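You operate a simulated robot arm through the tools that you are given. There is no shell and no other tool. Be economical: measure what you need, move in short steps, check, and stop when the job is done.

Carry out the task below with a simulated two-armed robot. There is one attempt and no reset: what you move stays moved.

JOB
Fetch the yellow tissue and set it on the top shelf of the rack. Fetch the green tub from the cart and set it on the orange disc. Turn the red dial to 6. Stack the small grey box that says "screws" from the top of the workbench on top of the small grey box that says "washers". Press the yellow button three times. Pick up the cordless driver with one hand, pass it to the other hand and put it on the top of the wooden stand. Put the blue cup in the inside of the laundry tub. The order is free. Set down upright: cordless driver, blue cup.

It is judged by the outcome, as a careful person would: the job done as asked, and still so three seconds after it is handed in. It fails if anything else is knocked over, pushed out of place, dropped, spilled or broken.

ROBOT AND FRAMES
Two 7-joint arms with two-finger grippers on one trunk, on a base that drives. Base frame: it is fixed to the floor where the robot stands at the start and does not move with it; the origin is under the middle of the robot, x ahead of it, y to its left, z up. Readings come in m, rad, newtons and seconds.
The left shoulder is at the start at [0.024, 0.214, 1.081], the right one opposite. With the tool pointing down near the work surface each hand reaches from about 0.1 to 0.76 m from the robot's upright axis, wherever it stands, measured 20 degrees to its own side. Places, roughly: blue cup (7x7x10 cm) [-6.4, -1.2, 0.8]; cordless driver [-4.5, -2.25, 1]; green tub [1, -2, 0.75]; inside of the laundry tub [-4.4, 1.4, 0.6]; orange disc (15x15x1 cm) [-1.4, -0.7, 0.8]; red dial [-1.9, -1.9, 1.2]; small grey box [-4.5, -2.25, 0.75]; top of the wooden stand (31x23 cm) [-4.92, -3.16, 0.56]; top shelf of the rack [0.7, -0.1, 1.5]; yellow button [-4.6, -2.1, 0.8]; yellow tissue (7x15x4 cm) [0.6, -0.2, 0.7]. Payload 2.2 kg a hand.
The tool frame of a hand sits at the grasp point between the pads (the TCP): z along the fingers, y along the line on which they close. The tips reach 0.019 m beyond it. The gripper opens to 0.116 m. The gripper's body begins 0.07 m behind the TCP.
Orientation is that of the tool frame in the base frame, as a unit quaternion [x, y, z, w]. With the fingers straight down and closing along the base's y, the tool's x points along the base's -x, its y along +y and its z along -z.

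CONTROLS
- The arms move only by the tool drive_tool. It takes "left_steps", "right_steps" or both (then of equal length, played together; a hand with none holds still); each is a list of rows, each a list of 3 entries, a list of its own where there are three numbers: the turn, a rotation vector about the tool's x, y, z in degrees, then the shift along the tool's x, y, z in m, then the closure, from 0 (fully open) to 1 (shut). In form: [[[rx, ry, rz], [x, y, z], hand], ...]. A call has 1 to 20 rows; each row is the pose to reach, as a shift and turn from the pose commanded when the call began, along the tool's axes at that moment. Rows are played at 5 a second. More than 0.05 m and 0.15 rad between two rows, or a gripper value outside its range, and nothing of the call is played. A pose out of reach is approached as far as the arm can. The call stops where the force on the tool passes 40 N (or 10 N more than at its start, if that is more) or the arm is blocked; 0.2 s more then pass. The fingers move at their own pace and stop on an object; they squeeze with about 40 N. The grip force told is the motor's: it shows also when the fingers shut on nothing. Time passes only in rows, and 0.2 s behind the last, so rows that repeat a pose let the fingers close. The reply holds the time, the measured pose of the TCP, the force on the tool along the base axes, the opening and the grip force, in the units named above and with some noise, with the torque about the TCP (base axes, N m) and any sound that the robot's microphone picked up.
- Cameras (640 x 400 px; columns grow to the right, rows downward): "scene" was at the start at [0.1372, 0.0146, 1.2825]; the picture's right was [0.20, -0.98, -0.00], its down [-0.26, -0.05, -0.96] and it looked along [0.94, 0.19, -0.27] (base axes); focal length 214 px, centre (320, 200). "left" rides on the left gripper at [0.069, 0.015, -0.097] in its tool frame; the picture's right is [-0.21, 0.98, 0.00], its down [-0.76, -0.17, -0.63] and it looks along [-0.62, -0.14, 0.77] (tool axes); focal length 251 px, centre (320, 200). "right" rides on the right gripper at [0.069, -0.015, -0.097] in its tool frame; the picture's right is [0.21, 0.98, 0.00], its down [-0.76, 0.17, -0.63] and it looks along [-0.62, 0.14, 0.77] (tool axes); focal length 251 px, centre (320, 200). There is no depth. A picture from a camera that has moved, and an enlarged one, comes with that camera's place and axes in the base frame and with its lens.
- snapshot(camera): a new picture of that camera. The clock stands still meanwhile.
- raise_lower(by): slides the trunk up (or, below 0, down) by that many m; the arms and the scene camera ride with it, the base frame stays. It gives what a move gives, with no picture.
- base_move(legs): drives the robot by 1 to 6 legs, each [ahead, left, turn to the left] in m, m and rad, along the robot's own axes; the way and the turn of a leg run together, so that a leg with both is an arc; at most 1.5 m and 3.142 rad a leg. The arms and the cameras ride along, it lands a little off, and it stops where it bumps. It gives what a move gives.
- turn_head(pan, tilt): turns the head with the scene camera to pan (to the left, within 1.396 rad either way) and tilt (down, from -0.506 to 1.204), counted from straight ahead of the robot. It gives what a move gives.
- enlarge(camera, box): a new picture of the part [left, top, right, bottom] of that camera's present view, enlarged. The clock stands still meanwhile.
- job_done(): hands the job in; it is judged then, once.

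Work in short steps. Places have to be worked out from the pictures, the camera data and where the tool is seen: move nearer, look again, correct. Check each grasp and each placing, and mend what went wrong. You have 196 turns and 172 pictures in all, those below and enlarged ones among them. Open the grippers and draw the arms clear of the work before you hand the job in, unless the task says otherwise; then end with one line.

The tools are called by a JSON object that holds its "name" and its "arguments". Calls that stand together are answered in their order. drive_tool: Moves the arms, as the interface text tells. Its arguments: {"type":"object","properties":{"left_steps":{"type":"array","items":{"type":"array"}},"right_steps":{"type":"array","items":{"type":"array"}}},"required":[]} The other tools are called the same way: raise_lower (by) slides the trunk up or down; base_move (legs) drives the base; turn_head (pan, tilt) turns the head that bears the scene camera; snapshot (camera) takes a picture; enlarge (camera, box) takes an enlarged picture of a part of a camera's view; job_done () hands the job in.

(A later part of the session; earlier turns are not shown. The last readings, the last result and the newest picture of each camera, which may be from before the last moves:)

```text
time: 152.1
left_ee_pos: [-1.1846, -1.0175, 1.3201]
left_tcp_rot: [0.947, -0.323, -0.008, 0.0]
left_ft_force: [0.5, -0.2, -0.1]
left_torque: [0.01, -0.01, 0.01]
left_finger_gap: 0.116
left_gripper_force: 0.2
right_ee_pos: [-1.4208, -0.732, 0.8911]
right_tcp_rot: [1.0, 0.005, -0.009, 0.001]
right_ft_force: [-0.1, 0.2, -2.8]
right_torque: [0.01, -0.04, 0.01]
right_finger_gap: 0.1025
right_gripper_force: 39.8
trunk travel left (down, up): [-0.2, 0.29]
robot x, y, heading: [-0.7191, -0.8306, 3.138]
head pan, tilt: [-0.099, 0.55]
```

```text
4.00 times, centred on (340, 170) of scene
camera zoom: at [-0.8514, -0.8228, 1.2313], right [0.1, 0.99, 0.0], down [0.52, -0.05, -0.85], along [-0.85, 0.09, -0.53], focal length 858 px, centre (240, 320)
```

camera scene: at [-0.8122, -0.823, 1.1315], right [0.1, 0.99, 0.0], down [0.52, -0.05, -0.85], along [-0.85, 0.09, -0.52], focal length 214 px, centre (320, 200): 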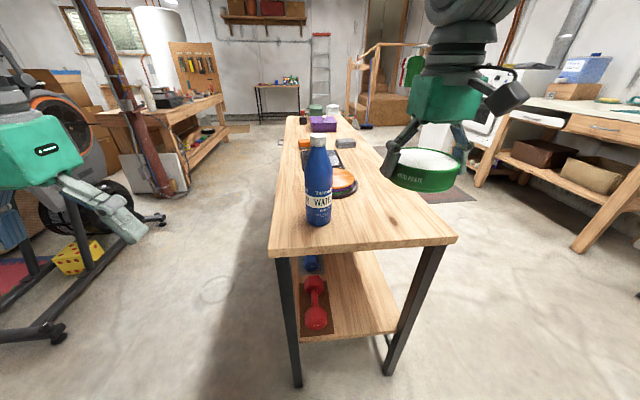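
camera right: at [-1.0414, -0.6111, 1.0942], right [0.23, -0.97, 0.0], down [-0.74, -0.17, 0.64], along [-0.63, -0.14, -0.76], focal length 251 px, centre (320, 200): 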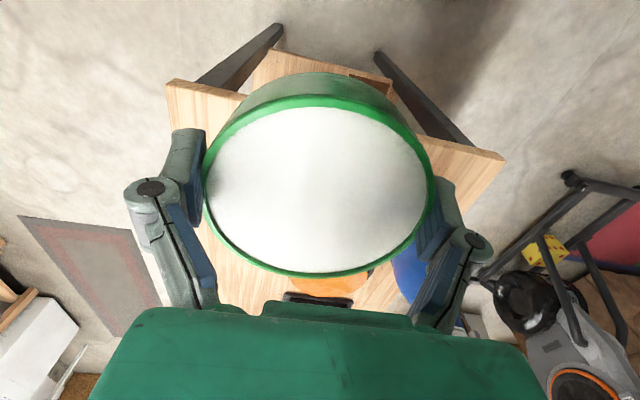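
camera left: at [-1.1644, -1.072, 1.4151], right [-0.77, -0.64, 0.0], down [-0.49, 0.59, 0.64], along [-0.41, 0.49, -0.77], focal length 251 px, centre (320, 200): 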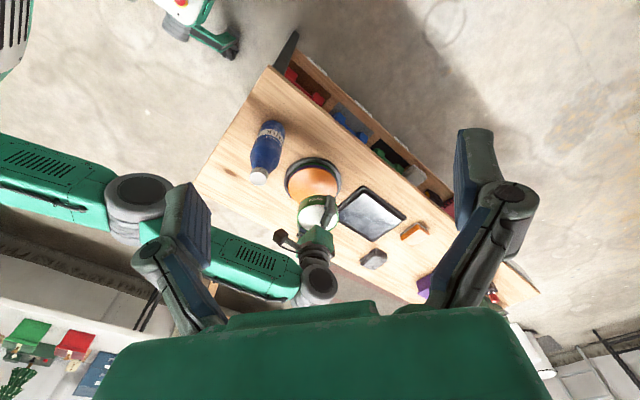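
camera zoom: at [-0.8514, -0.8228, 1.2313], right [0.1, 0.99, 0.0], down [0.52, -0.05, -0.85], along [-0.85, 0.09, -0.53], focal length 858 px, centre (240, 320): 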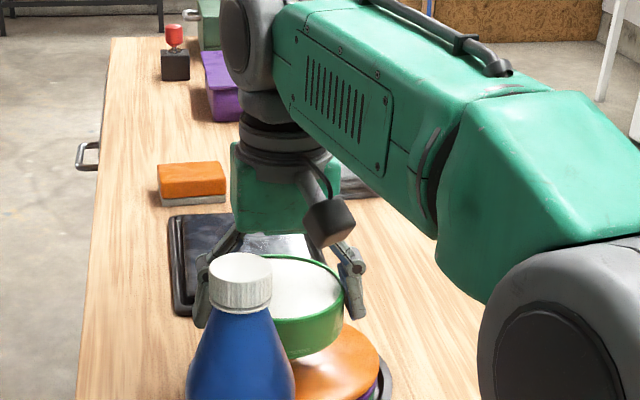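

Tub is centred over the disc within a few mm. I lower in small steps watching the force.

{"name": "drive_tool", "arguments": {"right_steps": [[[0, 0, 0], [0, 0, 0.004], 0.3], [[0, 0, 0], [0, 0, 0.008], 0.3], [[0, 0, 0], [0, 0, 0.012], 0.3], [[0, 0, 0], [0, 0, 0.012], 0.3]]}}

{"name": "enlarge", "arguments": {"camera": "scene", "box": [300, 160, 380, 210]}}

```text
time: 153.1
left_ee_pos: [-1.1832, -1.0163, 1.321]
left_tcp_rot: [0.947, -0.322, -0.009, -0.001]
left_ft_force: [0.5, 0.0, 0.2]
left_torque: [-0.02, -0.04, 0.0]
left_finger_gap: 0.1158
left_gripper_force: 0.0
right_ee_pos: [-1.4221, -0.7333, 0.8781]
right_tcp_rot: [1.0, 0.006, -0.008, 0.0]
right_ft_force: [-0.5, -0.4, -3.4]
right_torque: [-0.03, -0.05, 0.01]
right_finger_gap: 0.1024
right_gripper_force: 39.8
trunk travel left (down, up): [-0.2, 0.29]
robot x, y, heading: [-0.7214, -0.8339, 3.139]
head pan, tilt: [-0.099, 0.55]
```

```text
8.00 times, centred on (340, 185) of scene
camera zoom: at [-0.8518, -0.8229, 1.2312], right [0.1, 0.99, 0.0], down [0.52, -0.05, -0.85], along [-0.85, 0.09, -0.53], focal length 1716 px, centre (160, 320)
```

zoom: 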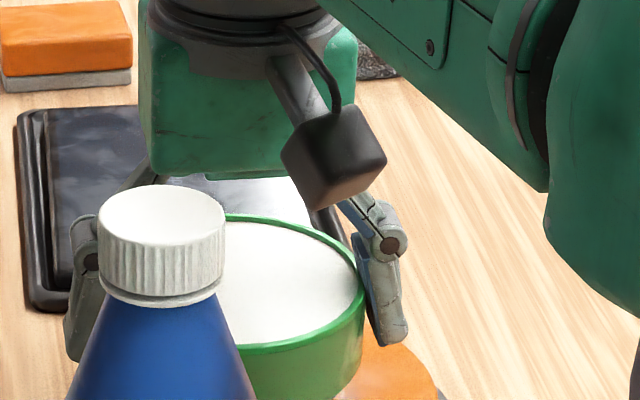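

No contact yet (force unchanged). Continue 4 mm per row.

{"name": "drive_tool", "arguments": {"right_steps": [[[0, 0, 0], [0, 0, 0.003], 0.3], [[0, 0, 0], [0, 0, 0.006], 0.3], [[0, 0, 0], [0, 0, 0.009], 0.3], [[0, 0, 0], [0, 0, 0.009], 0.3]]}}

{"name": "enlarge", "arguments": {"camera": "left", "box": [270, 140, 370, 210]}}

```text
time: 154.1
left_ee_pos: [-1.183, -1.0164, 1.3202]
left_tcp_rot: [0.947, -0.322, -0.008, 0.0]
left_ft_force: [0.7, 0.8, -1.4]
left_torque: [-0.01, -0.02, 0.03]
left_finger_gap: 0.1161
left_gripper_force: 0.0
right_ee_pos: [-1.4223, -0.7334, 0.8706]
right_tcp_rot: [1.0, 0.006, -0.008, 0.0]
right_ft_force: [0.3, 0.6, -3.7]
right_torque: [-0.02, -0.03, -0.01]
right_finger_gap: 0.1023
right_gripper_force: 40.0
trunk travel left (down, up): [-0.2, 0.29]
robot x, y, heading: [-0.7224, -0.8289, 3.141]
head pan, tilt: [-0.099, 0.55]
```

```text
5.71 times, centred on (320, 175) of left
camera zoom: at [-1.1364, -1.072, 1.4172], right [-0.77, -0.64, 0.01], down [-0.49, 0.59, 0.64], along [-0.42, 0.49, -0.77], focal length 1437 px, centre (320, 343)
```

zoom: 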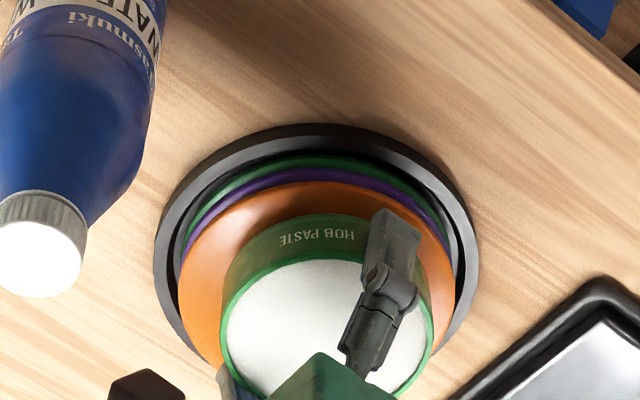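

Nearly there and well centred; continue lowering.

{"name": "drive_tool", "arguments": {"right_steps": [[[0, 0, 0], [0, 0, 0.003], 0.3], [[0, 0, 0], [0, 0, 0.006], 0.3], [[0, 0, 0], [0, 0, 0.009], 0.3], [[0, 0, 0], [0, 0, 0.012], 0.3], [[0, 0, 0], [0, 0, 0.012], 0.3]]}}

```text
time: 155.3
left_ee_pos: [-1.1829, -1.016, 1.3211]
left_tcp_rot: [0.947, -0.322, -0.009, 0.0]
left_ft_force: [0.0, 0.0, 0.2]
left_torque: [0.01, 0.01, 0.0]
left_finger_gap: 0.116
left_gripper_force: 0.1
right_ee_pos: [-1.4222, -0.7344, 0.8579]
right_tcp_rot: [1.0, 0.006, -0.008, 0.0]
right_ft_force: [0.1, 0.3, -2.7]
right_torque: [0.01, -0.02, -0.01]
right_finger_gap: 0.102
right_gripper_force: 39.8
trunk travel left (down, up): [-0.2, 0.29]
robot x, y, heading: [-0.7232, -0.8291, 3.143]
head pan, tilt: [-0.099, 0.55]
```

Still free; a few more millimetres.

{"name": "drive_tool", "arguments": {"right_steps": [[[0, 0, 0], [0, 0, 0.003], 0.3], [[0, 0, 0], [0, 0, 0.006], 0.3], [[0, 0, 0], [0, 0, 0.008], 0.3], [[0, 0, 0], [0, 0, 0.008], 0.3]]}}

{"name": "enlarge", "arguments": {"camera": "scene", "box": [300, 160, 400, 222]}}

```text
time: 156.3
left_ee_pos: [-1.181, -1.018, 1.322]
left_tcp_rot: [0.947, -0.322, -0.009, 0.001]
left_ft_force: [-0.3, 0.4, -0.8]
left_torque: [0.0, -0.02, 0.01]
left_finger_gap: 0.1159
left_gripper_force: 0.1
right_ee_pos: [-1.4214, -0.7342, 0.8559]
right_tcp_rot: [1.0, 0.006, -0.013, 0.001]
right_ft_force: [-9.5, -1.2, 33.8]
right_torque: [-0.17, -0.57, 0.05]
right_finger_gap: 0.1024
right_gripper_force: 40.3
trunk travel left (down, up): [-0.2, 0.29]
robot x, y, heading: [-0.7228, -0.8302, 3.142]
head pan, tilt: [-0.099, 0.55]
```

```text
6.40 times, centred on (350, 191) of scene
camera zoom: at [-0.8466, -0.8245, 1.2323], right [0.1, 0.99, 0.0], down [0.52, -0.05, -0.85], along [-0.85, 0.09, -0.52], focal length 1373 px, centre (128, 258)
```

zoom: 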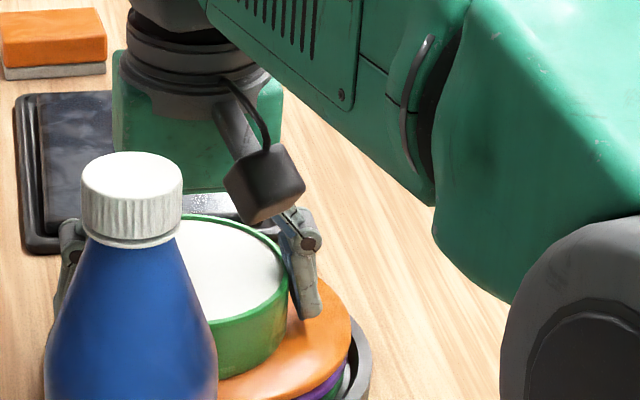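

Contact reached (34 N). I ease up 5 mm of command, then open gently.

{"name": "drive_tool", "arguments": {"right_steps": [[[0, 0, 0], [0, 0, -0.003], 0.3], [[0, 0, 0], [0, 0, -0.006], 0.3], [[0, 0, 0], [0, 0, -0.006], 0.1], [[0, 0, 0], [0, 0, -0.006], 0.05], [[0, 0, 0], [0, 0, -0.006], 0], [[0, 0, 0], [0, 0, -0.006], 0]]}}

{"name": "enlarge", "arguments": {"camera": "left", "box": [260, 130, 380, 210]}}

{"name": "snapshot", "arguments": {"camera": "right"}}

```text
time: 157.7
left_ee_pos: [-1.1826, -1.0179, 1.3209]
left_tcp_rot: [0.947, -0.322, -0.008, 0.0]
left_ft_force: [0.7, 1.5, -0.4]
left_torque: [-0.04, 0.04, -0.01]
left_finger_gap: 0.1159
left_gripper_force: 0.1
right_ee_pos: [-1.4215, -0.7325, 0.856]
right_tcp_rot: [1.0, 0.006, -0.009, 0.0]
right_ft_force: [-0.8, 1.0, -0.4]
right_torque: [-0.02, 0.05, -0.02]
right_finger_gap: 0.1159
right_gripper_force: 0.1
trunk travel left (down, up): [-0.2, 0.29]
robot x, y, heading: [-0.717, -0.8301, 3.139]
head pan, tilt: [-0.099, 0.55]
```

```text
5.00 times, centred on (320, 170) of left
camera zoom: at [-1.1359, -1.0722, 1.4174], right [-0.77, -0.64, 0.01], down [-0.49, 0.59, 0.64], along [-0.42, 0.49, -0.77], focal length 1257 px, centre (320, 350)
```

zoom: 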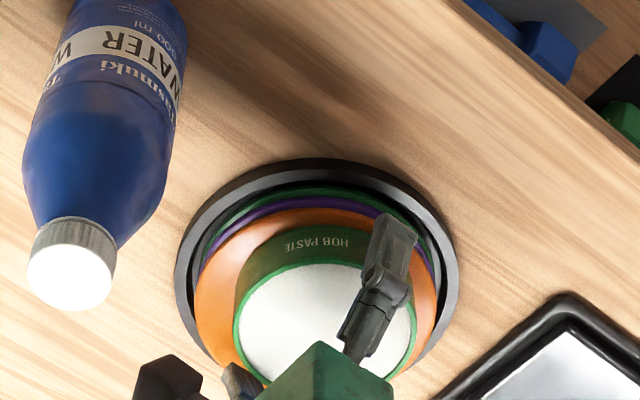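

```text
94 pictures are left
camera right: at [-1.351, -0.7172, 0.9518], right [0.23, -0.97, 0.0], down [-0.74, -0.18, 0.65], along [-0.63, -0.14, -0.76], focal length 251 px, centre (320, 200)
```

right: 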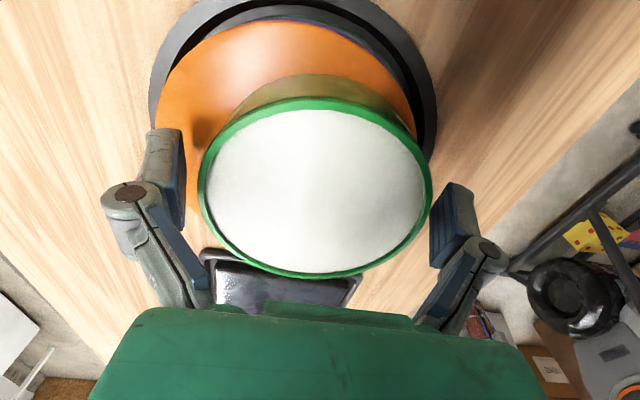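

The tub stands on the disc. I lift straight up, then bring both arms back to travel pose.

{"name": "drive_tool", "arguments": {"right_steps": [[[0, 0, 0], [0, 0, -0.02], 0], [[0, 0, 0], [0, 0, -0.05], 0], [[0, 0, 0], [0, 0, -0.09], 0], [[0, 0, 0], [0, 0, -0.13], 0], [[0, 0, 0], [0, 0, -0.17], 0], [[0, 0, 0], [0, 0, -0.21], 0], [[0, 0, 0], [0, 0, -0.25], 0], [[0, 0, 0], [0.04, -0.02, -0.26], 0], [[0, 0, 0], [0.08, -0.04, -0.26], 0], [[0, 0, 0], [0.12, -0.06, -0.26], 0], [[0, 0, 0], [0.16, -0.08, -0.26], 0], [[0, 0, 0], [0.2, -0.1, -0.26], 0], [[0, 0, 0], [0.24, -0.12, -0.26], 0], [[0, 0, 0], [0.28, -0.14, -0.26], 0]]}}

{"name": "enlarge", "arguments": {"camera": "left", "box": [240, 120, 400, 220]}}

```text
time: 160.7
left_ee_pos: [-1.183, -1.0134, 1.3206]
left_tcp_rot: [0.947, -0.323, -0.008, 0.002]
left_ft_force: [0.3, 0.8, 0.3]
left_torque: [-0.01, -0.02, 0.0]
left_finger_gap: 0.1159
left_gripper_force: 0.1
right_ee_pos: [-1.3708, -0.6426, 1.1533]
right_tcp_rot: [1.0, 0.006, -0.007, 0.002]
right_ft_force: [-0.2, 0.9, -0.9]
right_torque: [-0.05, 0.02, -0.01]
right_finger_gap: 0.1159
right_gripper_force: 0.0
right hand out of reach, approached as far as the arm can: row 4, 5, 6, 7, 9, 10, 11, 12, 13, 14
trunk travel left (down, up): [-0.2, 0.29]
robot x, y, heading: [-0.7189, -0.8298, 3.138]
head pan, tilt: [-0.099, 0.55]
```

```text
4.00 times, centred on (320, 170) of left
camera zoom: at [-1.1361, -1.0686, 1.4178], right [-0.77, -0.64, 0.01], down [-0.49, 0.59, 0.64], along [-0.42, 0.49, -0.77], focal length 1006 px, centre (320, 320)
```

zoom: 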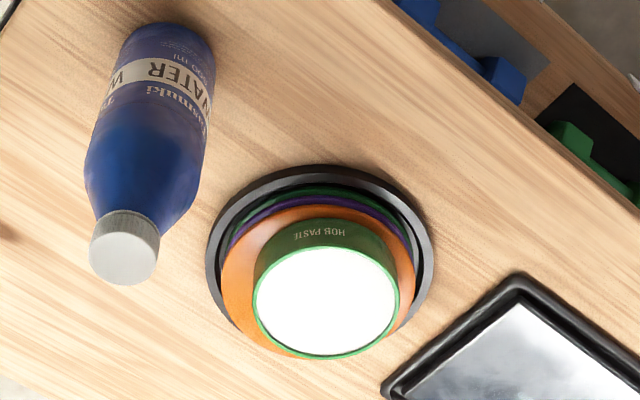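

The tub is fine on the disc. I back the base off 0.35 m and then tidy the arms.

{"name": "base_move", "arguments": {"legs": [[-0.4, 0, 0]]}}

{"name": "drive_tool", "arguments": {"right_steps": [[[0, 0, 0], [0.02, -0.02, 0.03], 0], [[0, 0, 0], [0.04, -0.04, 0.06], 0], [[0, 0, 0], [0.06, -0.06, 0.09], 0], [[0, 0, 0], [0.09, -0.07, 0.11], 0], [[0, 0, 0], [0.12, -0.08, 0.13], 0], [[0, 0, 0], [0.16, -0.08, 0.14], 0], [[0, 0, 0], [0.2, -0.08, 0.15], 0]], "left_steps": [[[0, 0, -5], [0.02, 0.01, 0.03], 0], [[0, 0, -10], [0.04, 0.02, 0.06], 0], [[0, 0, -15], [0.06, 0.03, 0.09], 0], [[0, 0, -20], [0.08, 0.04, 0.12], 0], [[0, 0, -25], [0.08, 0.05, 0.15], 0], [[0, 0, -30], [0.08, 0.06, 0.18], 0], [[0, 0, -35], [0.08, 0.07, 0.21], 0]]}}

{"name": "turn_head", "arguments": {"pan": 0.7, "tilt": 0.15}}

{"name": "snapshot", "arguments": {"camera": "scene"}}

```text
time: 163.2
left_ee_pos: [-0.7735, -1.0179, 1.3205]
left_tcp_rot: [0.947, -0.321, -0.007, 0.002]
left_ft_force: [-0.1, -0.6, -0.2]
left_torque: [-0.02, -0.01, -0.02]
left_finger_gap: 0.1158
left_gripper_force: 0.1
right_ee_pos: [-0.9639, -0.6478, 1.1528]
right_tcp_rot: [1.0, 0.009, -0.008, 0.001]
right_ft_force: [0.4, -0.1, 0.7]
right_torque: [0.0, -0.02, -0.01]
right_finger_gap: 0.1161
right_gripper_force: 0.0
trunk travel left (down, up): [-0.2, 0.29]
robot x, y, heading: [-0.3124, -0.8293, -3.14]
head pan, tilt: [-0.099, 0.55]
```

```text
time: 164.8
left_ee_pos: [-0.753, -1.1194, 1.1113]
left_tcp_rot: [1.0, -0.021, -0.009, -0.002]
left_ft_force: [-0.4, -0.4, 0.6]
left_torque: [0.02, -0.01, 0.01]
left_finger_gap: 0.1158
left_gripper_force: 0.0
right_ee_pos: [-0.9992, -0.5808, 1.088]
right_tcp_rot: [1.0, 0.009, -0.008, 0.0]
right_ft_force: [-0.5, 0.4, -0.2]
right_torque: [-0.01, -0.02, -0.02]
right_finger_gap: 0.1159
right_gripper_force: 0.1
right hand out of reach, approached as far as the arm can: row 1, 2, 3, 4, 5, 6, 7
trunk travel left (down, up): [-0.2, 0.29]
robot x, y, heading: [-0.3083, -0.829, -3.136]
head pan, tilt: [-0.099, 0.55]
```

```text
time: 165.9
left_ee_pos: [-0.753, -1.1216, 1.1119]
left_tcp_rot: [1.0, -0.021, -0.009, -0.002]
left_ft_force: [-0.8, 0.5, -0.3]
left_torque: [-0.01, 0.01, 0.02]
left_finger_gap: 0.1159
left_gripper_force: 0.0
right_ee_pos: [-0.9993, -0.5829, 1.0879]
right_tcp_rot: [1.0, 0.009, -0.009, 0.002]
right_ft_force: [0.9, -0.6, -0.9]
right_torque: [0.01, 0.01, 0.02]
right_finger_gap: 0.1159
right_gripper_force: 0.1
trunk travel left (down, up): [-0.2, 0.29]
robot x, y, heading: [-0.317, -0.8297, -3.137]
head pan, tilt: [0.7, 0.15]
```

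```text
92 pictures are left
camera scene: at [-0.4244, -0.8917, 1.2683], right [-0.65, 0.76, 0.0], down [0.12, 0.1, -0.99], along [-0.75, -0.64, -0.15], focal length 214 px, centre (320, 200)
```

scene: 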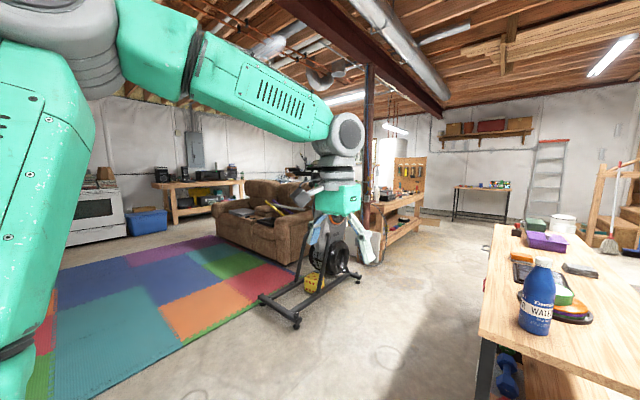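

The right arm seems caught at a joint limit. I try a yaw change to free it, then pull it in.

{"name": "drive_tool", "arguments": {"right_steps": [[[0, 0, -7], [0, 0, 0], 0], [[0, 0, -14], [0, -0.01, 0], 0], [[0, 0, -21], [0.01, -0.03, 0.01], 0], [[0, 0, -28], [0.03, -0.05, 0.02], 0], [[0, 0, -28], [0.06, -0.06, 0.03], 0], [[0, 0, -28], [0.1, -0.06, 0.03], 0]]}}

```text
time: 167.3
left_ee_pos: [-0.7521, -1.1209, 1.113]
left_tcp_rot: [1.0, -0.02, -0.009, -0.001]
left_ft_force: [-0.1, 0.1, -0.7]
left_torque: [0.04, -0.02, 0.0]
left_finger_gap: 0.1158
left_gripper_force: 0.1
right_ee_pos: [-1.0, -0.5134, 1.0873]
right_tcp_rot: [0.968, 0.251, -0.009, -0.002]
right_ft_force: [0.2, 0.2, 0.2]
right_torque: [0.01, 0.04, -0.02]
right_finger_gap: 0.1159
right_gripper_force: 0.1
right hand out of reach, approached as far as the arm can: row 3, 4, 5, 6
trunk travel left (down, up): [-0.2, 0.29]
robot x, y, heading: [-0.3111, -0.8274, -3.14]
head pan, tilt: [0.7, 0.15]
```

Let me look at the right arm's configuration.

{"name": "turn_head", "arguments": {"pan": -0.8, "tilt": 0.1}}

{"name": "snapshot", "arguments": {"camera": "scene"}}

```text
time: 168.9
left_ee_pos: [-0.7531, -1.1204, 1.1127]
left_tcp_rot: [1.0, -0.021, -0.01, -0.002]
left_ft_force: [0.2, 0.0, -0.1]
left_torque: [-0.02, -0.01, 0.01]
left_finger_gap: 0.1161
left_gripper_force: 0.1
right_ee_pos: [-0.9996, -0.5149, 1.088]
right_tcp_rot: [0.968, 0.25, -0.01, -0.001]
right_ft_force: [0.1, 0.3, 0.3]
right_torque: [0.0, 0.0, 0.0]
right_finger_gap: 0.1159
right_gripper_force: 0.0
trunk travel left (down, up): [-0.2, 0.29]
robot x, y, heading: [-0.3108, -0.8289, -3.139]
head pan, tilt: [-0.799, 0.099]
```

```text
91 pictures are left
camera scene: at [-0.4181, -0.7653, 1.2731], right [0.71, 0.7, 0.0], down [0.07, -0.07, -0.99], along [-0.7, 0.71, -0.1], focal length 214 px, centre (320, 200)
```

scene: 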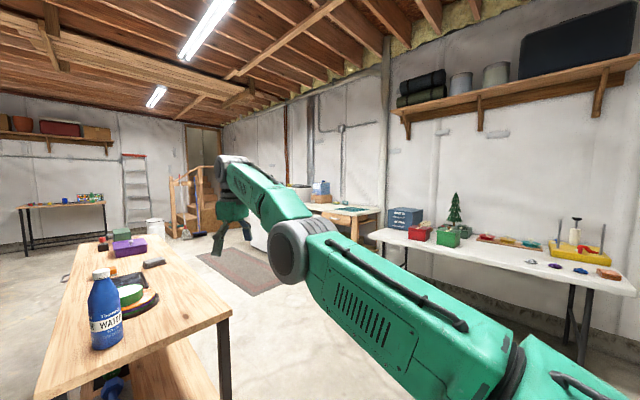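

The arm is nearly straight. I try to fold it by tilting the hand while pulling inwards.

{"name": "drive_tool", "arguments": {"right_steps": [[[0, -8, 0], [0.045, 0, 0], 0], [[0, -16, 0], [0.09, 0, -0.0], 0], [[0, -24, 0], [0.135, 0, 0], 0], [[0, -24, 0], [0.18, 0, 0], 0]]}}

```text
time: 169.9
left_ee_pos: [-0.7522, -1.118, 1.1131]
left_tcp_rot: [1.0, -0.02, -0.011, 0.0]
left_ft_force: [0.6, 0.2, 0.9]
left_torque: [-0.03, -0.02, -0.02]
left_finger_gap: 0.1162
left_gripper_force: 0.0
right_ee_pos: [-1.0187, -0.3762, 1.1568]
right_tcp_rot: [0.944, 0.246, -0.211, 0.053]
right_ft_force: [0.2, -0.8, 0.2]
right_torque: [0.0, 0.06, 0.01]
right_finger_gap: 0.1159
right_gripper_force: 0.1
right hand out of reach, approached as far as the arm can: row 1, 2, 3, 4
trunk travel left (down, up): [-0.2, 0.29]
robot x, y, heading: [-0.3114, -0.8273, -3.139]
head pan, tilt: [-0.799, 0.099]
```

It stays straight at this height; lower down it could bend earlier. I go straight down 0.25 m beside the bench while undoing the tilt.

{"name": "drive_tool", "arguments": {"right_steps": [[[0, 4, 0], [0.017, 0, 0.036], 0], [[0, 8, 0], [0.034, 0, 0.072], 0], [[0, 12, 0], [0.051, 0, 0.108], 0], [[0, 16, 0], [0.068, 0, 0.144], 0], [[0, 20, 0], [0.085, 0, 0.18], 0], [[0, 24, 0], [0.102, 0, 0.216], 0], [[0, 24, 0], [0.11, 0, 0.24], 0]]}}

```text
time: 171.5
left_ee_pos: [-0.7532, -1.1191, 1.1134]
left_tcp_rot: [1.0, -0.022, -0.009, -0.001]
left_ft_force: [-0.8, 1.0, 0.3]
left_torque: [0.04, -0.01, -0.01]
left_finger_gap: 0.1161
left_gripper_force: 0.1
right_ee_pos: [-1.0216, -0.3783, 0.894]
right_tcp_rot: [0.968, 0.251, -0.008, 0.0]
right_ft_force: [0.3, 0.3, 0.4]
right_torque: [0.01, 0.03, 0.0]
right_finger_gap: 0.1163
right_gripper_force: 0.1
right hand out of reach, approached as far as the arm can: row 1, 2, 3, 4, 5, 6, 7
trunk travel left (down, up): [-0.2, 0.29]
robot x, y, heading: [-0.3115, -0.8288, -3.138]
head pan, tilt: [-0.799, 0.099]
```

It reached that pose. Now pull inwards toward the shoulder at this height.

{"name": "drive_tool", "arguments": {"right_steps": [[[0, 0, 0], [0.018, 0.041, 0], 0], [[0, 0, 0], [0.036, 0.082, 0], 0], [[0, 0, 4], [0.054, 0.123, 0], 0], [[0, 0, 8], [0.072, 0.164, 0], 0], [[0, 0, 13], [0.09, 0.205, 0], 0], [[0, 0, 18], [0.108, 0.246, 0], 0], [[0, 0, 23], [0.126, 0.287, 0], 0], [[0, 0, 28], [0.1465, 0.333, 0], 0]]}}

```text
refused: row 8 steps farther than a row can; nothing moved
```

Slightly trimmed last row.

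{"name": "drive_tool", "arguments": {"right_steps": [[[0, 0, 0], [0.018, 0.041, 0], 0], [[0, 0, 0], [0.036, 0.082, 0], 0], [[0, 0, 4], [0.054, 0.123, 0], 0], [[0, 0, 8], [0.072, 0.164, 0], 0], [[0, 0, 13], [0.09, 0.205, 0], 0], [[0, 0, 18], [0.108, 0.246, 0], 0], [[0, 0, 23], [0.126, 0.287, 0], 0], [[0, 0, 28], [0.144, 0.328, 0], 0]]}}

```text
time: 173.3
left_ee_pos: [-0.7532, -1.124, 1.1118]
left_tcp_rot: [1.0, -0.02, -0.009, -0.004]
left_ft_force: [0.0, -1.0, -0.1]
left_torque: [0.05, -0.03, 0.02]
left_finger_gap: 0.1164
left_gripper_force: 0.1
right_ee_pos: [-1.0295, -0.6505, 0.9236]
right_tcp_rot: [1.0, 0.006, -0.008, -0.001]
right_ft_force: [0.0, -0.2, 0.6]
right_torque: [-0.02, -0.01, -0.01]
right_finger_gap: 0.116
right_gripper_force: 0.1
right hand out of reach, approached as far as the arm can: row 1, 2, 3, 4, 5, 6, 7, 8
trunk travel left (down, up): [-0.2, 0.29]
robot x, y, heading: [-0.3131, -0.8289, -3.139]
head pan, tilt: [-0.799, 0.099]
```

I try going lower here (clear of the bench end), where it worked before, then retract from there.

{"name": "drive_tool", "arguments": {"right_steps": [[[0, 0, 0], [0, 0, 0.04], 0], [[0, 0, 0], [0, 0, 0.08], 0], [[0, 0, 0], [0, 0, 0.12], 0], [[0, 0, 0], [0, 0, 0.16], 0], [[0, 0, 0], [0, 0, 0.16], 0]]}}

{"name": "drive_tool", "arguments": {"right_steps": [[[0, 0, 0], [0.01, 0, 0], 0], [[0, 0, 0], [0.03, 0, 0], 0], [[0, 0, 0], [0.05, 0, 0], 0], [[0, 0, 0], [0.07, 0, 0], 0]]}}

```text
time: 174.5
left_ee_pos: [-0.7516, -1.1197, 1.1124]
left_tcp_rot: [1.0, -0.021, -0.011, -0.002]
left_ft_force: [0.6, 1.3, -0.6]
left_torque: [0.0, -0.02, 0.01]
left_finger_gap: 0.1164
left_gripper_force: 0.1
right_ee_pos: [-1.0305, -0.6418, 0.7588]
right_tcp_rot: [1.0, 0.009, -0.01, 0.0]
right_ft_force: [-0.5, 0.1, -0.2]
right_torque: [-0.02, 0.0, 0.0]
right_finger_gap: 0.116
right_gripper_force: 0.1
right hand out of reach, approached as far as the arm can: row 3, 4, 5
trunk travel left (down, up): [-0.2, 0.29]
robot x, y, heading: [-0.3157, -0.8265, -3.134]
head pan, tilt: [-0.799, 0.099]
```

```text
time: 175.5
left_ee_pos: [-0.7527, -1.1215, 1.1113]
left_tcp_rot: [1.0, -0.021, -0.01, -0.002]
left_ft_force: [0.5, -0.7, -0.1]
left_torque: [-0.02, 0.01, 0.01]
left_finger_gap: 0.116
left_gripper_force: 0.0
right_ee_pos: [-1.0281, -0.6497, 0.7501]
right_tcp_rot: [1.0, 0.009, -0.01, 0.0]
right_ft_force: [0.0, 1.0, 0.7]
right_torque: [0.0, -0.04, 0.01]
right_finger_gap: 0.1157
right_gripper_force: 0.1
right hand out of reach, approached as far as the arm can: row 1, 2, 3, 4
trunk travel left (down, up): [-0.2, 0.29]
robot x, y, heading: [-0.3137, -0.8274, -3.137]
head pan, tilt: [-0.799, 0.099]
```

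Between z 0.84 and 0.88 it was inside its reach. I go back to z≈0.865 and retract from there.

{"name": "drive_tool", "arguments": {"right_steps": [[[0, 0, 0], [0, 0, -0.04], 0], [[0, 0, 0], [0, 0, -0.08], 0], [[0, 0, 0], [0, 0, -0.11], 0], [[0, 0, 0], [0.005, 0, -0.11], 0], [[0, 0, 0], [0.012, 0, -0.11], 0], [[0, 0, 0], [0.02, 0, -0.11], 0], [[0, 0, 0], [0.03, 0, -0.11], 0], [[0, 0, 0], [0.045, 0, -0.11], 0], [[0, 0, 0], [0.06, 0, -0.11], 0]]}}

```text
time: 177.5
left_ee_pos: [-0.7528, -1.1225, 1.1123]
left_tcp_rot: [1.0, -0.021, -0.009, -0.003]
left_ft_force: [-0.4, 0.6, 0.6]
left_torque: [-0.01, 0.01, -0.01]
left_finger_gap: 0.116
left_gripper_force: 0.1
right_ee_pos: [-1.0336, -0.6583, 0.8625]
right_tcp_rot: [1.0, 0.008, -0.009, 0.001]
right_ft_force: [-0.8, -0.4, -0.2]
right_torque: [0.01, -0.01, -0.05]
right_finger_gap: 0.116
right_gripper_force: 0.1
right hand out of reach, approached as far as the arm can: row 1, 2, 3, 4, 5, 6, 7, 8, 9
trunk travel left (down, up): [-0.2, 0.29]
robot x, y, heading: [-0.314, -0.8297, -3.141]
head pan, tilt: [-0.799, 0.099]
```

Perhaps the elbow slipped past straight. I push outward beyond reach first, and then pull in.

{"name": "drive_tool", "arguments": {"right_steps": [[[0, 0, 0], [-0.04, 0, 0], 0], [[0, 0, 0], [-0.08, 0, 0], 0], [[0, 0, 0], [-0.08, 0, 0], 0], [[0, 0, 0], [-0.04, 0, 0], 0], [[0, 0, 0], [0, 0, 0], 0], [[0, 0, 0], [0.04, 0, 0], 0], [[0, 0, 0], [0.08, 0, 0], 0], [[0, 0, 0], [0.12, 0, 0], 0], [[0, 0, 0], [0.16, 0, 0], 0]]}}

```text
time: 179.5
left_ee_pos: [-0.7535, -1.1207, 1.1127]
left_tcp_rot: [1.0, -0.021, -0.009, -0.004]
left_ft_force: [0.4, -0.1, 0.7]
left_torque: [-0.02, -0.01, 0.0]
left_finger_gap: 0.1157
left_gripper_force: 0.0
right_ee_pos: [-1.0286, -0.6851, 0.8623]
right_tcp_rot: [1.0, 0.009, -0.009, 0.0]
right_ft_force: [0.7, -1.4, -0.3]
right_torque: [-0.01, 0.01, -0.01]
right_finger_gap: 0.1162
right_gripper_force: 0.2
right hand out of reach, approached as far as the arm can: row 1, 2, 3, 4, 6, 7, 8, 9
trunk travel left (down, up): [-0.2, 0.29]
robot x, y, heading: [-0.3119, -0.8278, -3.138]
head pan, tilt: [-0.799, 0.099]
```

Another idea: turn the hand to point back toward the robot (about a fixed wrist), so the wrist saturates and the elbow has to bend.

{"name": "drive_tool", "arguments": {"right_steps": [[[0, 8, 0], [0.028, 0, -0.002], 0], [[0, 16, 0], [0.056, 0, -0.008], 0], [[0, 24, 0], [0.083, 0, -0.018], 0], [[0, 32, 0], [0.108, 0, -0.03], 0], [[0, 40, 0], [0.132, 0, -0.047], 0], [[0, 48, 0], [0.153, 0, -0.066], 0], [[0, 56, 0], [0.17, 0, -0.088], 0], [[0, 64, 0], [0.19, 0, -0.112], 0], [[0, 72, 0], [0.21, 0, -0.138], 0]]}}

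{"name": "turn_head", "arguments": {"pan": -0.5, "tilt": 0.3}}

{"name": "snapshot", "arguments": {"camera": "scene"}}

```text
time: 181.5
left_ee_pos: [-0.755, -1.1225, 1.1099]
left_tcp_rot: [1.0, -0.02, -0.008, -0.003]
left_ft_force: [0.0, 0.1, -0.8]
left_torque: [0.01, -0.04, 0.03]
left_finger_gap: 0.1155
left_gripper_force: 0.1
right_ee_pos: [-0.8277, -0.6307, 0.9809]
right_tcp_rot: [0.918, 0.023, 0.396, -0.019]
right_ft_force: [-0.3, -0.1, 0.3]
right_torque: [0.0, -0.02, 0.01]
right_finger_gap: 0.1158
right_gripper_force: 0.1
right hand out of reach, approached as far as the arm can: row 6, 7, 8, 9
trunk travel left (down, up): [-0.2, 0.29]
robot x, y, heading: [-0.3142, -0.83, -3.14]
head pan, tilt: [-0.799, 0.099]
```

```text
time: 182.3
left_ee_pos: [-0.7529, -1.1225, 1.1115]
left_tcp_rot: [1.0, -0.019, -0.01, -0.003]
left_ft_force: [-0.3, -0.4, -0.5]
left_torque: [-0.01, 0.01, 0.03]
left_finger_gap: 0.116
left_gripper_force: 0.1
right_ee_pos: [-0.8261, -0.6317, 0.9818]
right_tcp_rot: [0.919, 0.024, 0.394, -0.02]
right_ft_force: [0.1, -0.3, 0.7]
right_torque: [0.01, 0.01, -0.01]
right_finger_gap: 0.1161
right_gripper_force: 0.1
trunk travel left (down, up): [-0.2, 0.29]
robot x, y, heading: [-0.3162, -0.8298, -3.138]
head pan, tilt: [-0.499, 0.3]
```

```text
90 pictures are left
camera scene: at [-0.4349, -0.7885, 1.2546], right [0.48, 0.88, 0.0], down [0.26, -0.14, -0.95], along [-0.84, 0.46, -0.3], focal length 214 px, centre (320, 200)
```

scene: 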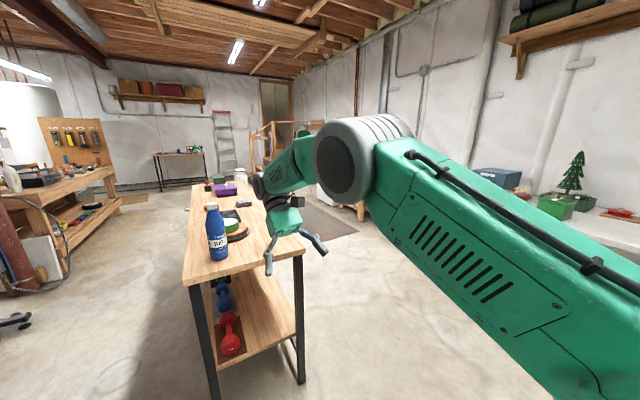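

That bent the elbow. Now I return the hand to vertical at this nearer place.

{"name": "drive_tool", "arguments": {"right_steps": [[[0, -7.7, 0], [0.008, 0, 0.004], 0], [[0, -15.3, 0], [0.017, 0, 0.007], 0], [[0, -23, 0], [0.025, 0, 0.011], 0], [[0, -30.7, 0], [0.033, 0, 0.015], 0], [[0, -38.3, 0], [0.042, 0, 0.018], 0], [[0, -46, 0], [0.05, 0, 0.022], 0], [[0, -46, 0], [0.05, 0, 0.022], 0]]}}

```text
time: 183.9
left_ee_pos: [-0.7535, -1.1221, 1.1117]
left_tcp_rot: [1.0, -0.021, -0.008, -0.002]
left_ft_force: [-0.4, 0.2, 0.4]
left_torque: [0.0, -0.02, -0.02]
left_finger_gap: 0.1161
left_gripper_force: 0.0
right_ee_pos: [-0.778, -0.6255, 1.0011]
right_tcp_rot: [1.0, 0.03, 0.003, -0.009]
right_ft_force: [-0.8, 0.3, 0.4]
right_torque: [0.0, -0.02, -0.02]
right_finger_gap: 0.1161
right_gripper_force: 0.0
trunk travel left (down, up): [-0.2, 0.29]
robot x, y, heading: [-0.311, -0.8298, -3.139]
head pan, tilt: [-0.499, 0.3]
```

The right arm is free again. Now I look for the red dial toward [-1.9, -1.9].

{"name": "turn_head", "arguments": {"pan": 0.75, "tilt": 0.1}}

{"name": "snapshot", "arguments": {"camera": "scene"}}

```text
time: 185.4
left_ee_pos: [-0.7538, -1.1211, 1.1125]
left_tcp_rot: [1.0, -0.02, -0.01, -0.002]
left_ft_force: [-0.2, 0.1, 0.6]
left_torque: [-0.02, -0.01, -0.02]
left_finger_gap: 0.1158
left_gripper_force: 0.0
right_ee_pos: [-0.7772, -0.626, 1.0015]
right_tcp_rot: [1.0, 0.03, 0.004, -0.009]
right_ft_force: [-0.7, -0.1, 0.5]
right_torque: [0.01, 0.01, -0.02]
right_finger_gap: 0.1161
right_gripper_force: 0.0
trunk travel left (down, up): [-0.2, 0.29]
robot x, y, heading: [-0.3119, -0.8308, -3.139]
head pan, tilt: [0.75, 0.099]
```

```text
89 pictures are left
camera scene: at [-0.4193, -0.895, 1.2731], right [-0.68, 0.73, 0.0], down [0.08, 0.07, -0.99], along [-0.73, -0.68, -0.1], focal length 214 px, centre (320, 200)
```

scene: 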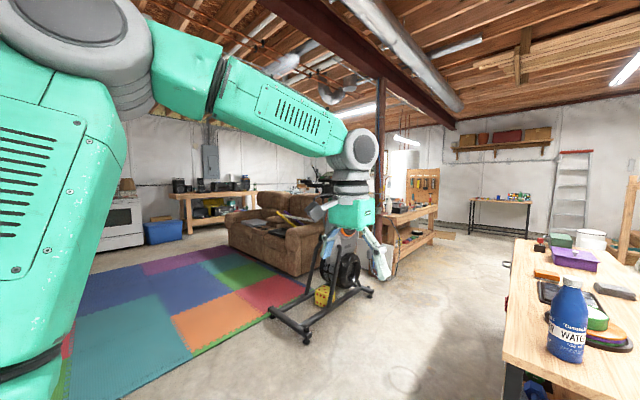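

The bike is hidden behind my left arm. I turn left and drive a little toward it for a clearer view.

{"name": "base_move", "arguments": {"legs": [[0, 0, 0.65], [0.4, 0, 0]]}}

{"name": "turn_head", "arguments": {"pan": 0.0, "tilt": 0.15}}

{"name": "snapshot", "arguments": {"camera": "scene"}}

```text
time: 189.7
left_ee_pos: [-0.7987, -1.5797, 1.1117]
left_tcp_rot: [0.953, 0.304, -0.011, 0.0]
left_ft_force: [0.7, -1.0, 0.3]
left_torque: [-0.01, -0.02, 0.02]
left_finger_gap: 0.1158
left_gripper_force: 0.1
right_ee_pos: [-1.1208, -1.2032, 1.001]
right_tcp_rot: [0.936, 0.352, 0.0, -0.01]
right_ft_force: [-0.6, 0.3, -0.5]
right_torque: [0.03, -0.01, 0.0]
right_finger_gap: 0.1161
right_gripper_force: 0.0
trunk travel left (down, up): [-0.2, 0.29]
robot x, y, heading: [-0.6303, -1.0777, -2.474]
head pan, tilt: [0.75, 0.099]
```

```text
time: 190.8
left_ee_pos: [-0.797, -1.5766, 1.1129]
left_tcp_rot: [0.952, 0.305, -0.01, 0.001]
left_ft_force: [0.2, -0.7, 0.6]
left_torque: [0.01, 0.01, -0.03]
left_finger_gap: 0.1161
left_gripper_force: 0.1
right_ee_pos: [-1.1203, -1.201, 1.0026]
right_tcp_rot: [0.936, 0.352, 0.0, -0.009]
right_ft_force: [0.7, 0.6, -0.4]
right_torque: [-0.02, 0.01, -0.04]
right_finger_gap: 0.1159
right_gripper_force: 0.2
trunk travel left (down, up): [-0.2, 0.29]
robot x, y, heading: [-0.6293, -1.0811, -2.477]
head pan, tilt: [0.0, 0.15]
```

```text
88 pictures are left
camera scene: at [-0.7324, -1.1638, 1.2684], right [-0.62, 0.79, 0.0], down [0.12, 0.1, -0.99], along [-0.78, -0.61, -0.15], focal length 214 px, centre (320, 200)
```

scene: 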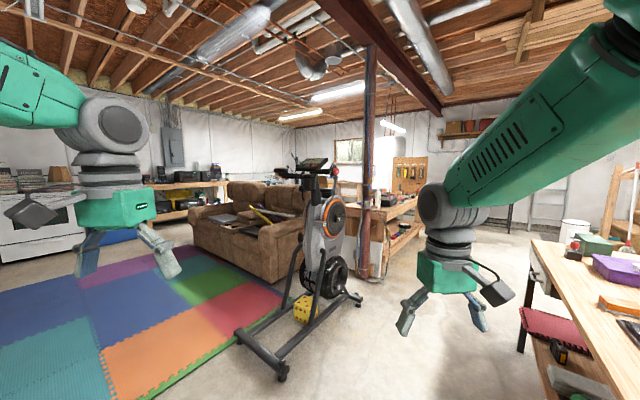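

Now the bike is visible; I enlarge its upper part.

{"name": "enlarge", "arguments": {"camera": "scene", "box": [270, 140, 370, 202]}}

```text
6.40 times, centred on (320, 171) of scene
camera zoom: at [-0.7324, -1.1638, 1.2684], right [-0.62, 0.79, 0.0], down [0.12, 0.1, -0.99], along [-0.78, -0.61, -0.15], focal length 1373 px, centre (320, 386)
```

zoom: 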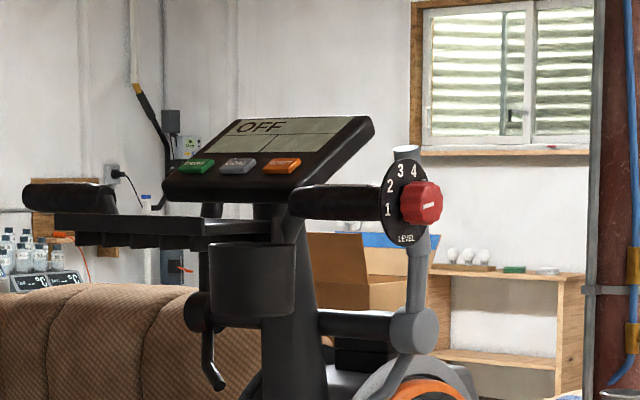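

The dial (black plate 1–4…, red knob) is near [-1.9, -1.95, 1.24] and faces +y. I drive between the bench and the bike in short legs and turn to face it.

{"name": "base_move", "arguments": {"legs": [[0.35, 0, 0], [0, 0, -0.53], [0.58, 0, 0], [0, 0, 0.9]]}}

{"name": "turn_head", "arguments": {"pan": 0.0, "tilt": 0.15}}

{"name": "snapshot", "arguments": {"camera": "scene"}}

```text
time: 199.7
left_ee_pos: [-1.4612, -1.895, 1.1123]
left_tcp_rot: [0.882, 0.472, -0.009, 0.003]
left_ft_force: [0.0, 0.2, -0.8]
left_torque: [0.02, -0.02, 0.02]
left_finger_gap: 0.1158
left_gripper_force: 0.0
right_ee_pos: [-1.8963, -1.6578, 1.002]
right_tcp_rot: [0.857, 0.514, -0.002, -0.01]
right_ft_force: [0.5, -0.5, -0.1]
right_torque: [0.01, -0.03, 0.0]
right_finger_gap: 0.1158
right_gripper_force: 0.1
trunk travel left (down, up): [-0.2, 0.29]
robot x, y, heading: [-1.4818, -1.3706, -2.116]
head pan, tilt: [0.0, 0.15]
```

```text
time: 200.3
left_ee_pos: [-1.46, -1.8921, 1.1139]
left_tcp_rot: [0.882, 0.472, -0.01, 0.003]
left_ft_force: [0.5, 0.6, 0.2]
left_torque: [0.0, 0.02, -0.02]
left_finger_gap: 0.1157
left_gripper_force: 0.0
right_ee_pos: [-1.8964, -1.656, 1.0025]
right_tcp_rot: [0.857, 0.515, -0.003, -0.008]
right_ft_force: [0.4, 0.3, 0.0]
right_torque: [0.01, 0.01, 0.02]
right_finger_gap: 0.116
right_gripper_force: 0.1
trunk travel left (down, up): [-0.2, 0.29]
robot x, y, heading: [-1.4825, -1.3691, -2.116]
head pan, tilt: [0.0, 0.15]
```

```text
86 pictures are left
camera scene: at [-1.5479, -1.4862, 1.2684], right [-0.86, 0.52, 0.0], down [0.08, 0.13, -0.99], along [-0.51, -0.85, -0.15], focal length 214 px, centre (320, 200)
```

scene: 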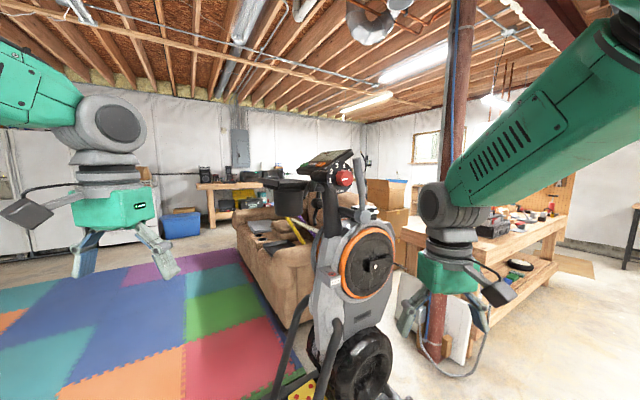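

{"name": "enlarge", "arguments": {"camera": "scene", "box": [290, 135, 390, 198]}}

```text
6.35 times, centred on (340, 166) of scene
camera zoom: at [-1.5479, -1.4862, 1.2684], right [-0.86, 0.52, 0.0], down [0.08, 0.13, -0.99], along [-0.51, -0.85, -0.15], focal length 1362 px, centre (193, 413)
```

zoom: 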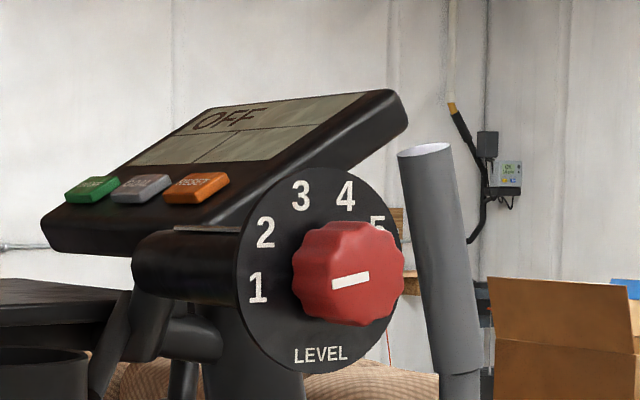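

The dial has numbers 1–5 going clockwise at ~40° spacing with 6 at the right; the pointer now seems at 1. The knob centre triangulates to [-1.905, -1.95, 1.239], axis along +y. I yaw the right hand and pitch it to point along -y at a stand-off.

{"name": "drive_tool", "arguments": {"right_steps": [[[0, 0, -7], [0, 0, -0.01], 0.3], [[0, 0, -14], [0, 0, -0.02], 0.3], [[0, 0, -21], [0, 0, -0.03], 0.3], [[0, 0, -28], [0, 0, -0.04], 0.3]]}}

{"name": "drive_tool", "arguments": {"right_steps": [[[0, -7.5, 0], [-0.011, -0.001, -0.016], 0.3], [[0, -15, 0], [-0.022, -0.001, -0.032], 0.3], [[0, -22.5, 0], [-0.034, -0.002, -0.049], 0.3], [[0, -30, 0], [-0.045, -0.003, -0.065], 0.3], [[0, -37.5, 0], [-0.056, -0.003, -0.082], 0.3], [[0, -45, 0], [-0.067, -0.004, -0.098], 0.3], [[0, -52.5, 0], [-0.078, -0.005, -0.114], 0.3], [[0, -60, 0], [-0.09, -0.005, -0.131], 0.3], [[0, -67.5, 0], [-0.1, -0.006, -0.147], 0.3], [[0, -75, 0], [-0.11, -0.007, -0.164], 0.3], [[0, -82.5, 0], [-0.12, -0.008, -0.18], 0.3], [[0, -90, 0], [-0.12, -0.008, -0.1965], 0.3]]}}

{"name": "snapshot", "arguments": {"camera": "right"}}

```text
time: 201.3
left_ee_pos: [-1.4595, -1.892, 1.1135]
left_tcp_rot: [0.882, 0.472, -0.011, 0.004]
left_ft_force: [0.2, 0.6, -0.6]
left_torque: [0.03, -0.01, -0.01]
left_finger_gap: 0.116
left_gripper_force: 0.1
right_ee_pos: [-1.8952, -1.6569, 1.0444]
right_tcp_rot: [0.707, 0.708, -0.001, -0.009]
right_ft_force: [-0.6, 0.0, 0.4]
right_torque: [0.02, -0.01, 0.01]
right_finger_gap: 0.0813
right_gripper_force: 0.0
trunk travel left (down, up): [-0.2, 0.29]
robot x, y, heading: [-1.4841, -1.3702, -2.117]
head pan, tilt: [0.0, 0.15]
```

```text
time: 203.9
left_ee_pos: [-1.4601, -1.8922, 1.114]
left_tcp_rot: [0.882, 0.472, -0.012, 0.004]
left_ft_force: [0.8, -0.1, 0.1]
left_torque: [-0.01, 0.0, -0.04]
left_finger_gap: 0.1158
left_gripper_force: 0.2
right_ee_pos: [-1.9014, -1.7761, 1.2396]
right_tcp_rot: [0.499, 0.505, -0.501, 0.495]
right_ft_force: [0.8, -0.3, 0.0]
right_torque: [0.0, 0.0, 0.01]
right_finger_gap: 0.0813
right_gripper_force: 0.0
right hand out of reach, approached as far as the arm can: row 9
trunk travel left (down, up): [-0.2, 0.29]
robot x, y, heading: [-1.4829, -1.3726, -2.115]
head pan, tilt: [0.0, 0.15]
```

```text
84 pictures are left
camera right: at [-1.9167, -1.6798, 1.171], right [0.97, 0.0, -0.23], down [0.18, 0.63, 0.76], along [0.14, -0.78, 0.61], focal length 251 px, centre (320, 200)
```

right: 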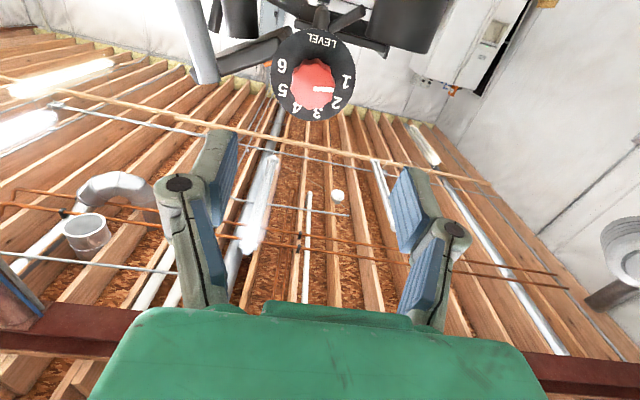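

The hand points at the dial; I enlarge to read the pointer and numbers.

{"name": "enlarge", "arguments": {"camera": "right", "box": [250, 20, 380, 130]}}

```text
3.64 times, centred on (315, 75) of right
camera zoom: at [-1.9167, -1.6798, 1.171], right [0.97, 0.0, -0.23], down [0.18, 0.63, 0.76], along [0.14, -0.78, 0.61], focal length 914 px, centre (338, 654)
```

zoom: 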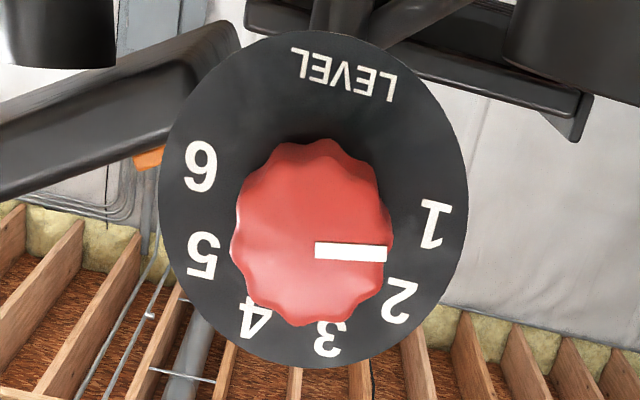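

Now 6 is clearly on the far side: 1→6 spans about 187° clockwise. Axis ≈[-1.909, 1.238], knob face y≈-1.934. I pre-roll the hand by -48°, centre it, and advance over the knob.

{"name": "drive_tool", "arguments": {"right_steps": [[[0, 0, -8], [0, -0.002, 0], 0.3], [[0, 0, -16], [0.001, -0.004, 0], 0.3], [[0, 0, -24], [0.0016, -0.0076, 0], 0.3], [[0, 0, -32], [0.0016, -0.0076, 0.02], 0.3], [[0, 0, -40], [0.0016, -0.0076, 0.04], 0.3], [[0, 0, -48], [0.0016, -0.0076, 0.08], 0.3], [[0, 0, -48], [0.0016, -0.0076, 0.1], 0.3]]}}

{"name": "snapshot", "arguments": {"camera": "right"}}

{"name": "enlarge", "arguments": {"camera": "scene", "box": [290, 135, 430, 222]}}

```text
time: 205.5
left_ee_pos: [-1.4575, -1.892, 1.1135]
left_tcp_rot: [0.881, 0.472, -0.011, 0.003]
left_ft_force: [-0.1, -0.1, 0.6]
left_torque: [0.01, 0.04, -0.05]
left_finger_gap: 0.1158
left_gripper_force: 0.1
right_ee_pos: [-1.9083, -1.8783, 1.2373]
right_tcp_rot: [0.25, 0.666, -0.658, 0.247]
right_ft_force: [-0.1, 0.8, -0.4]
right_torque: [0.01, 0.0, -0.04]
right_finger_gap: 0.081
right_gripper_force: 0.0
trunk travel left (down, up): [-0.2, 0.29]
robot x, y, heading: [-1.4831, -1.3682, -2.118]
head pan, tilt: [0.0, 0.15]
```

```text
82 pictures are left
camera right: at [-1.9701, -1.7823, 1.204], right [0.48, 0.01, -0.88], down [0.68, 0.63, 0.38], along [0.56, -0.78, 0.29], focal length 251 px, centre (320, 200)
```

right: 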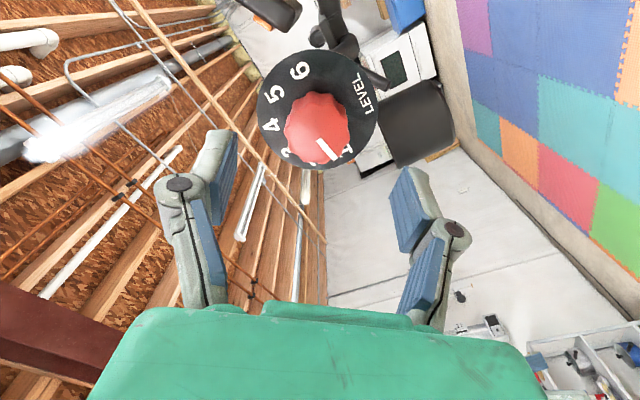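

```text
4.57 times, centred on (360, 178) of scene
camera zoom: at [-1.5473, -1.4871, 1.2684], right [-0.86, 0.52, 0.0], down [0.08, 0.13, -0.99], along [-0.51, -0.85, -0.15], focal length 980 px, centre (137, 298)
```

zoom: 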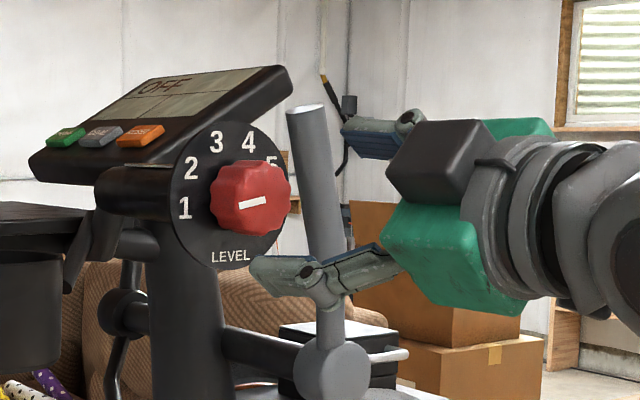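

Well aligned; knob face is ~6 cm beyond the TCP and the plate ~11 cm. I advance 7.5 cm and close on the knob.

{"name": "drive_tool", "arguments": {"right_steps": [[[0, 0, 0], [0, 0, 0.025], 0.3], [[0, 0, 0], [0, 0, 0.05], 0.3], [[0, 0, 0], [0, 0, 0.075], 0.3], [[0, 0, 0], [0, 0, 0.075], 0.5], [[0, 0, 0], [0, 0, 0.075], 0.8], [[0, 0, 0], [0, 0, 0.075], 0.8]]}}

{"name": "snapshot", "arguments": {"camera": "right"}}

```text
time: 206.9
left_ee_pos: [-1.4595, -1.8868, 1.1151]
left_tcp_rot: [0.882, 0.472, -0.013, 0.006]
left_ft_force: [-0.1, 1.3, 0.2]
left_torque: [0.03, 0.0, 0.02]
left_finger_gap: 0.1159
left_gripper_force: 0.1
right_ee_pos: [-1.9094, -1.9464, 1.2389]
right_tcp_rot: [0.251, 0.665, -0.659, 0.247]
right_ft_force: [5.7, 36.4, -1.9]
right_torque: [-0.51, -0.1, -0.63]
right_finger_gap: 0.0406
right_gripper_force: 45.5
trunk travel left (down, up): [-0.2, 0.29]
robot x, y, heading: [-1.4835, -1.3684, -2.121]
head pan, tilt: [0.0, 0.15]
stopped in row 6 (right hand): the force on the tool passed its limit at 42 N (the readings are from after the stop); the commanded pose is now the measured one
```

```text
80 pictures are left
camera right: at [-1.9705, -1.8496, 1.2043], right [0.48, 0.01, -0.88], down [0.68, 0.63, 0.38], along [0.55, -0.78, 0.3], focal length 251 px, centre (320, 200)
```

right: 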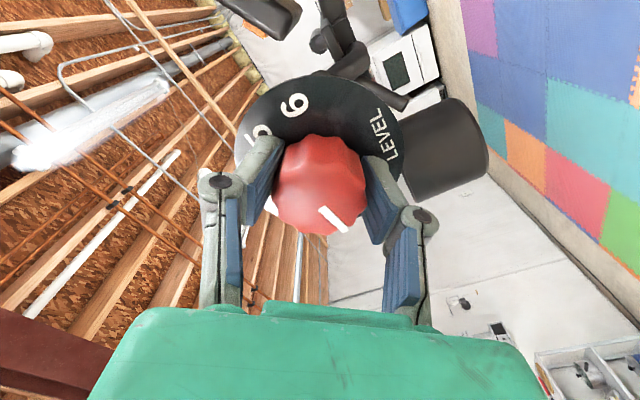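

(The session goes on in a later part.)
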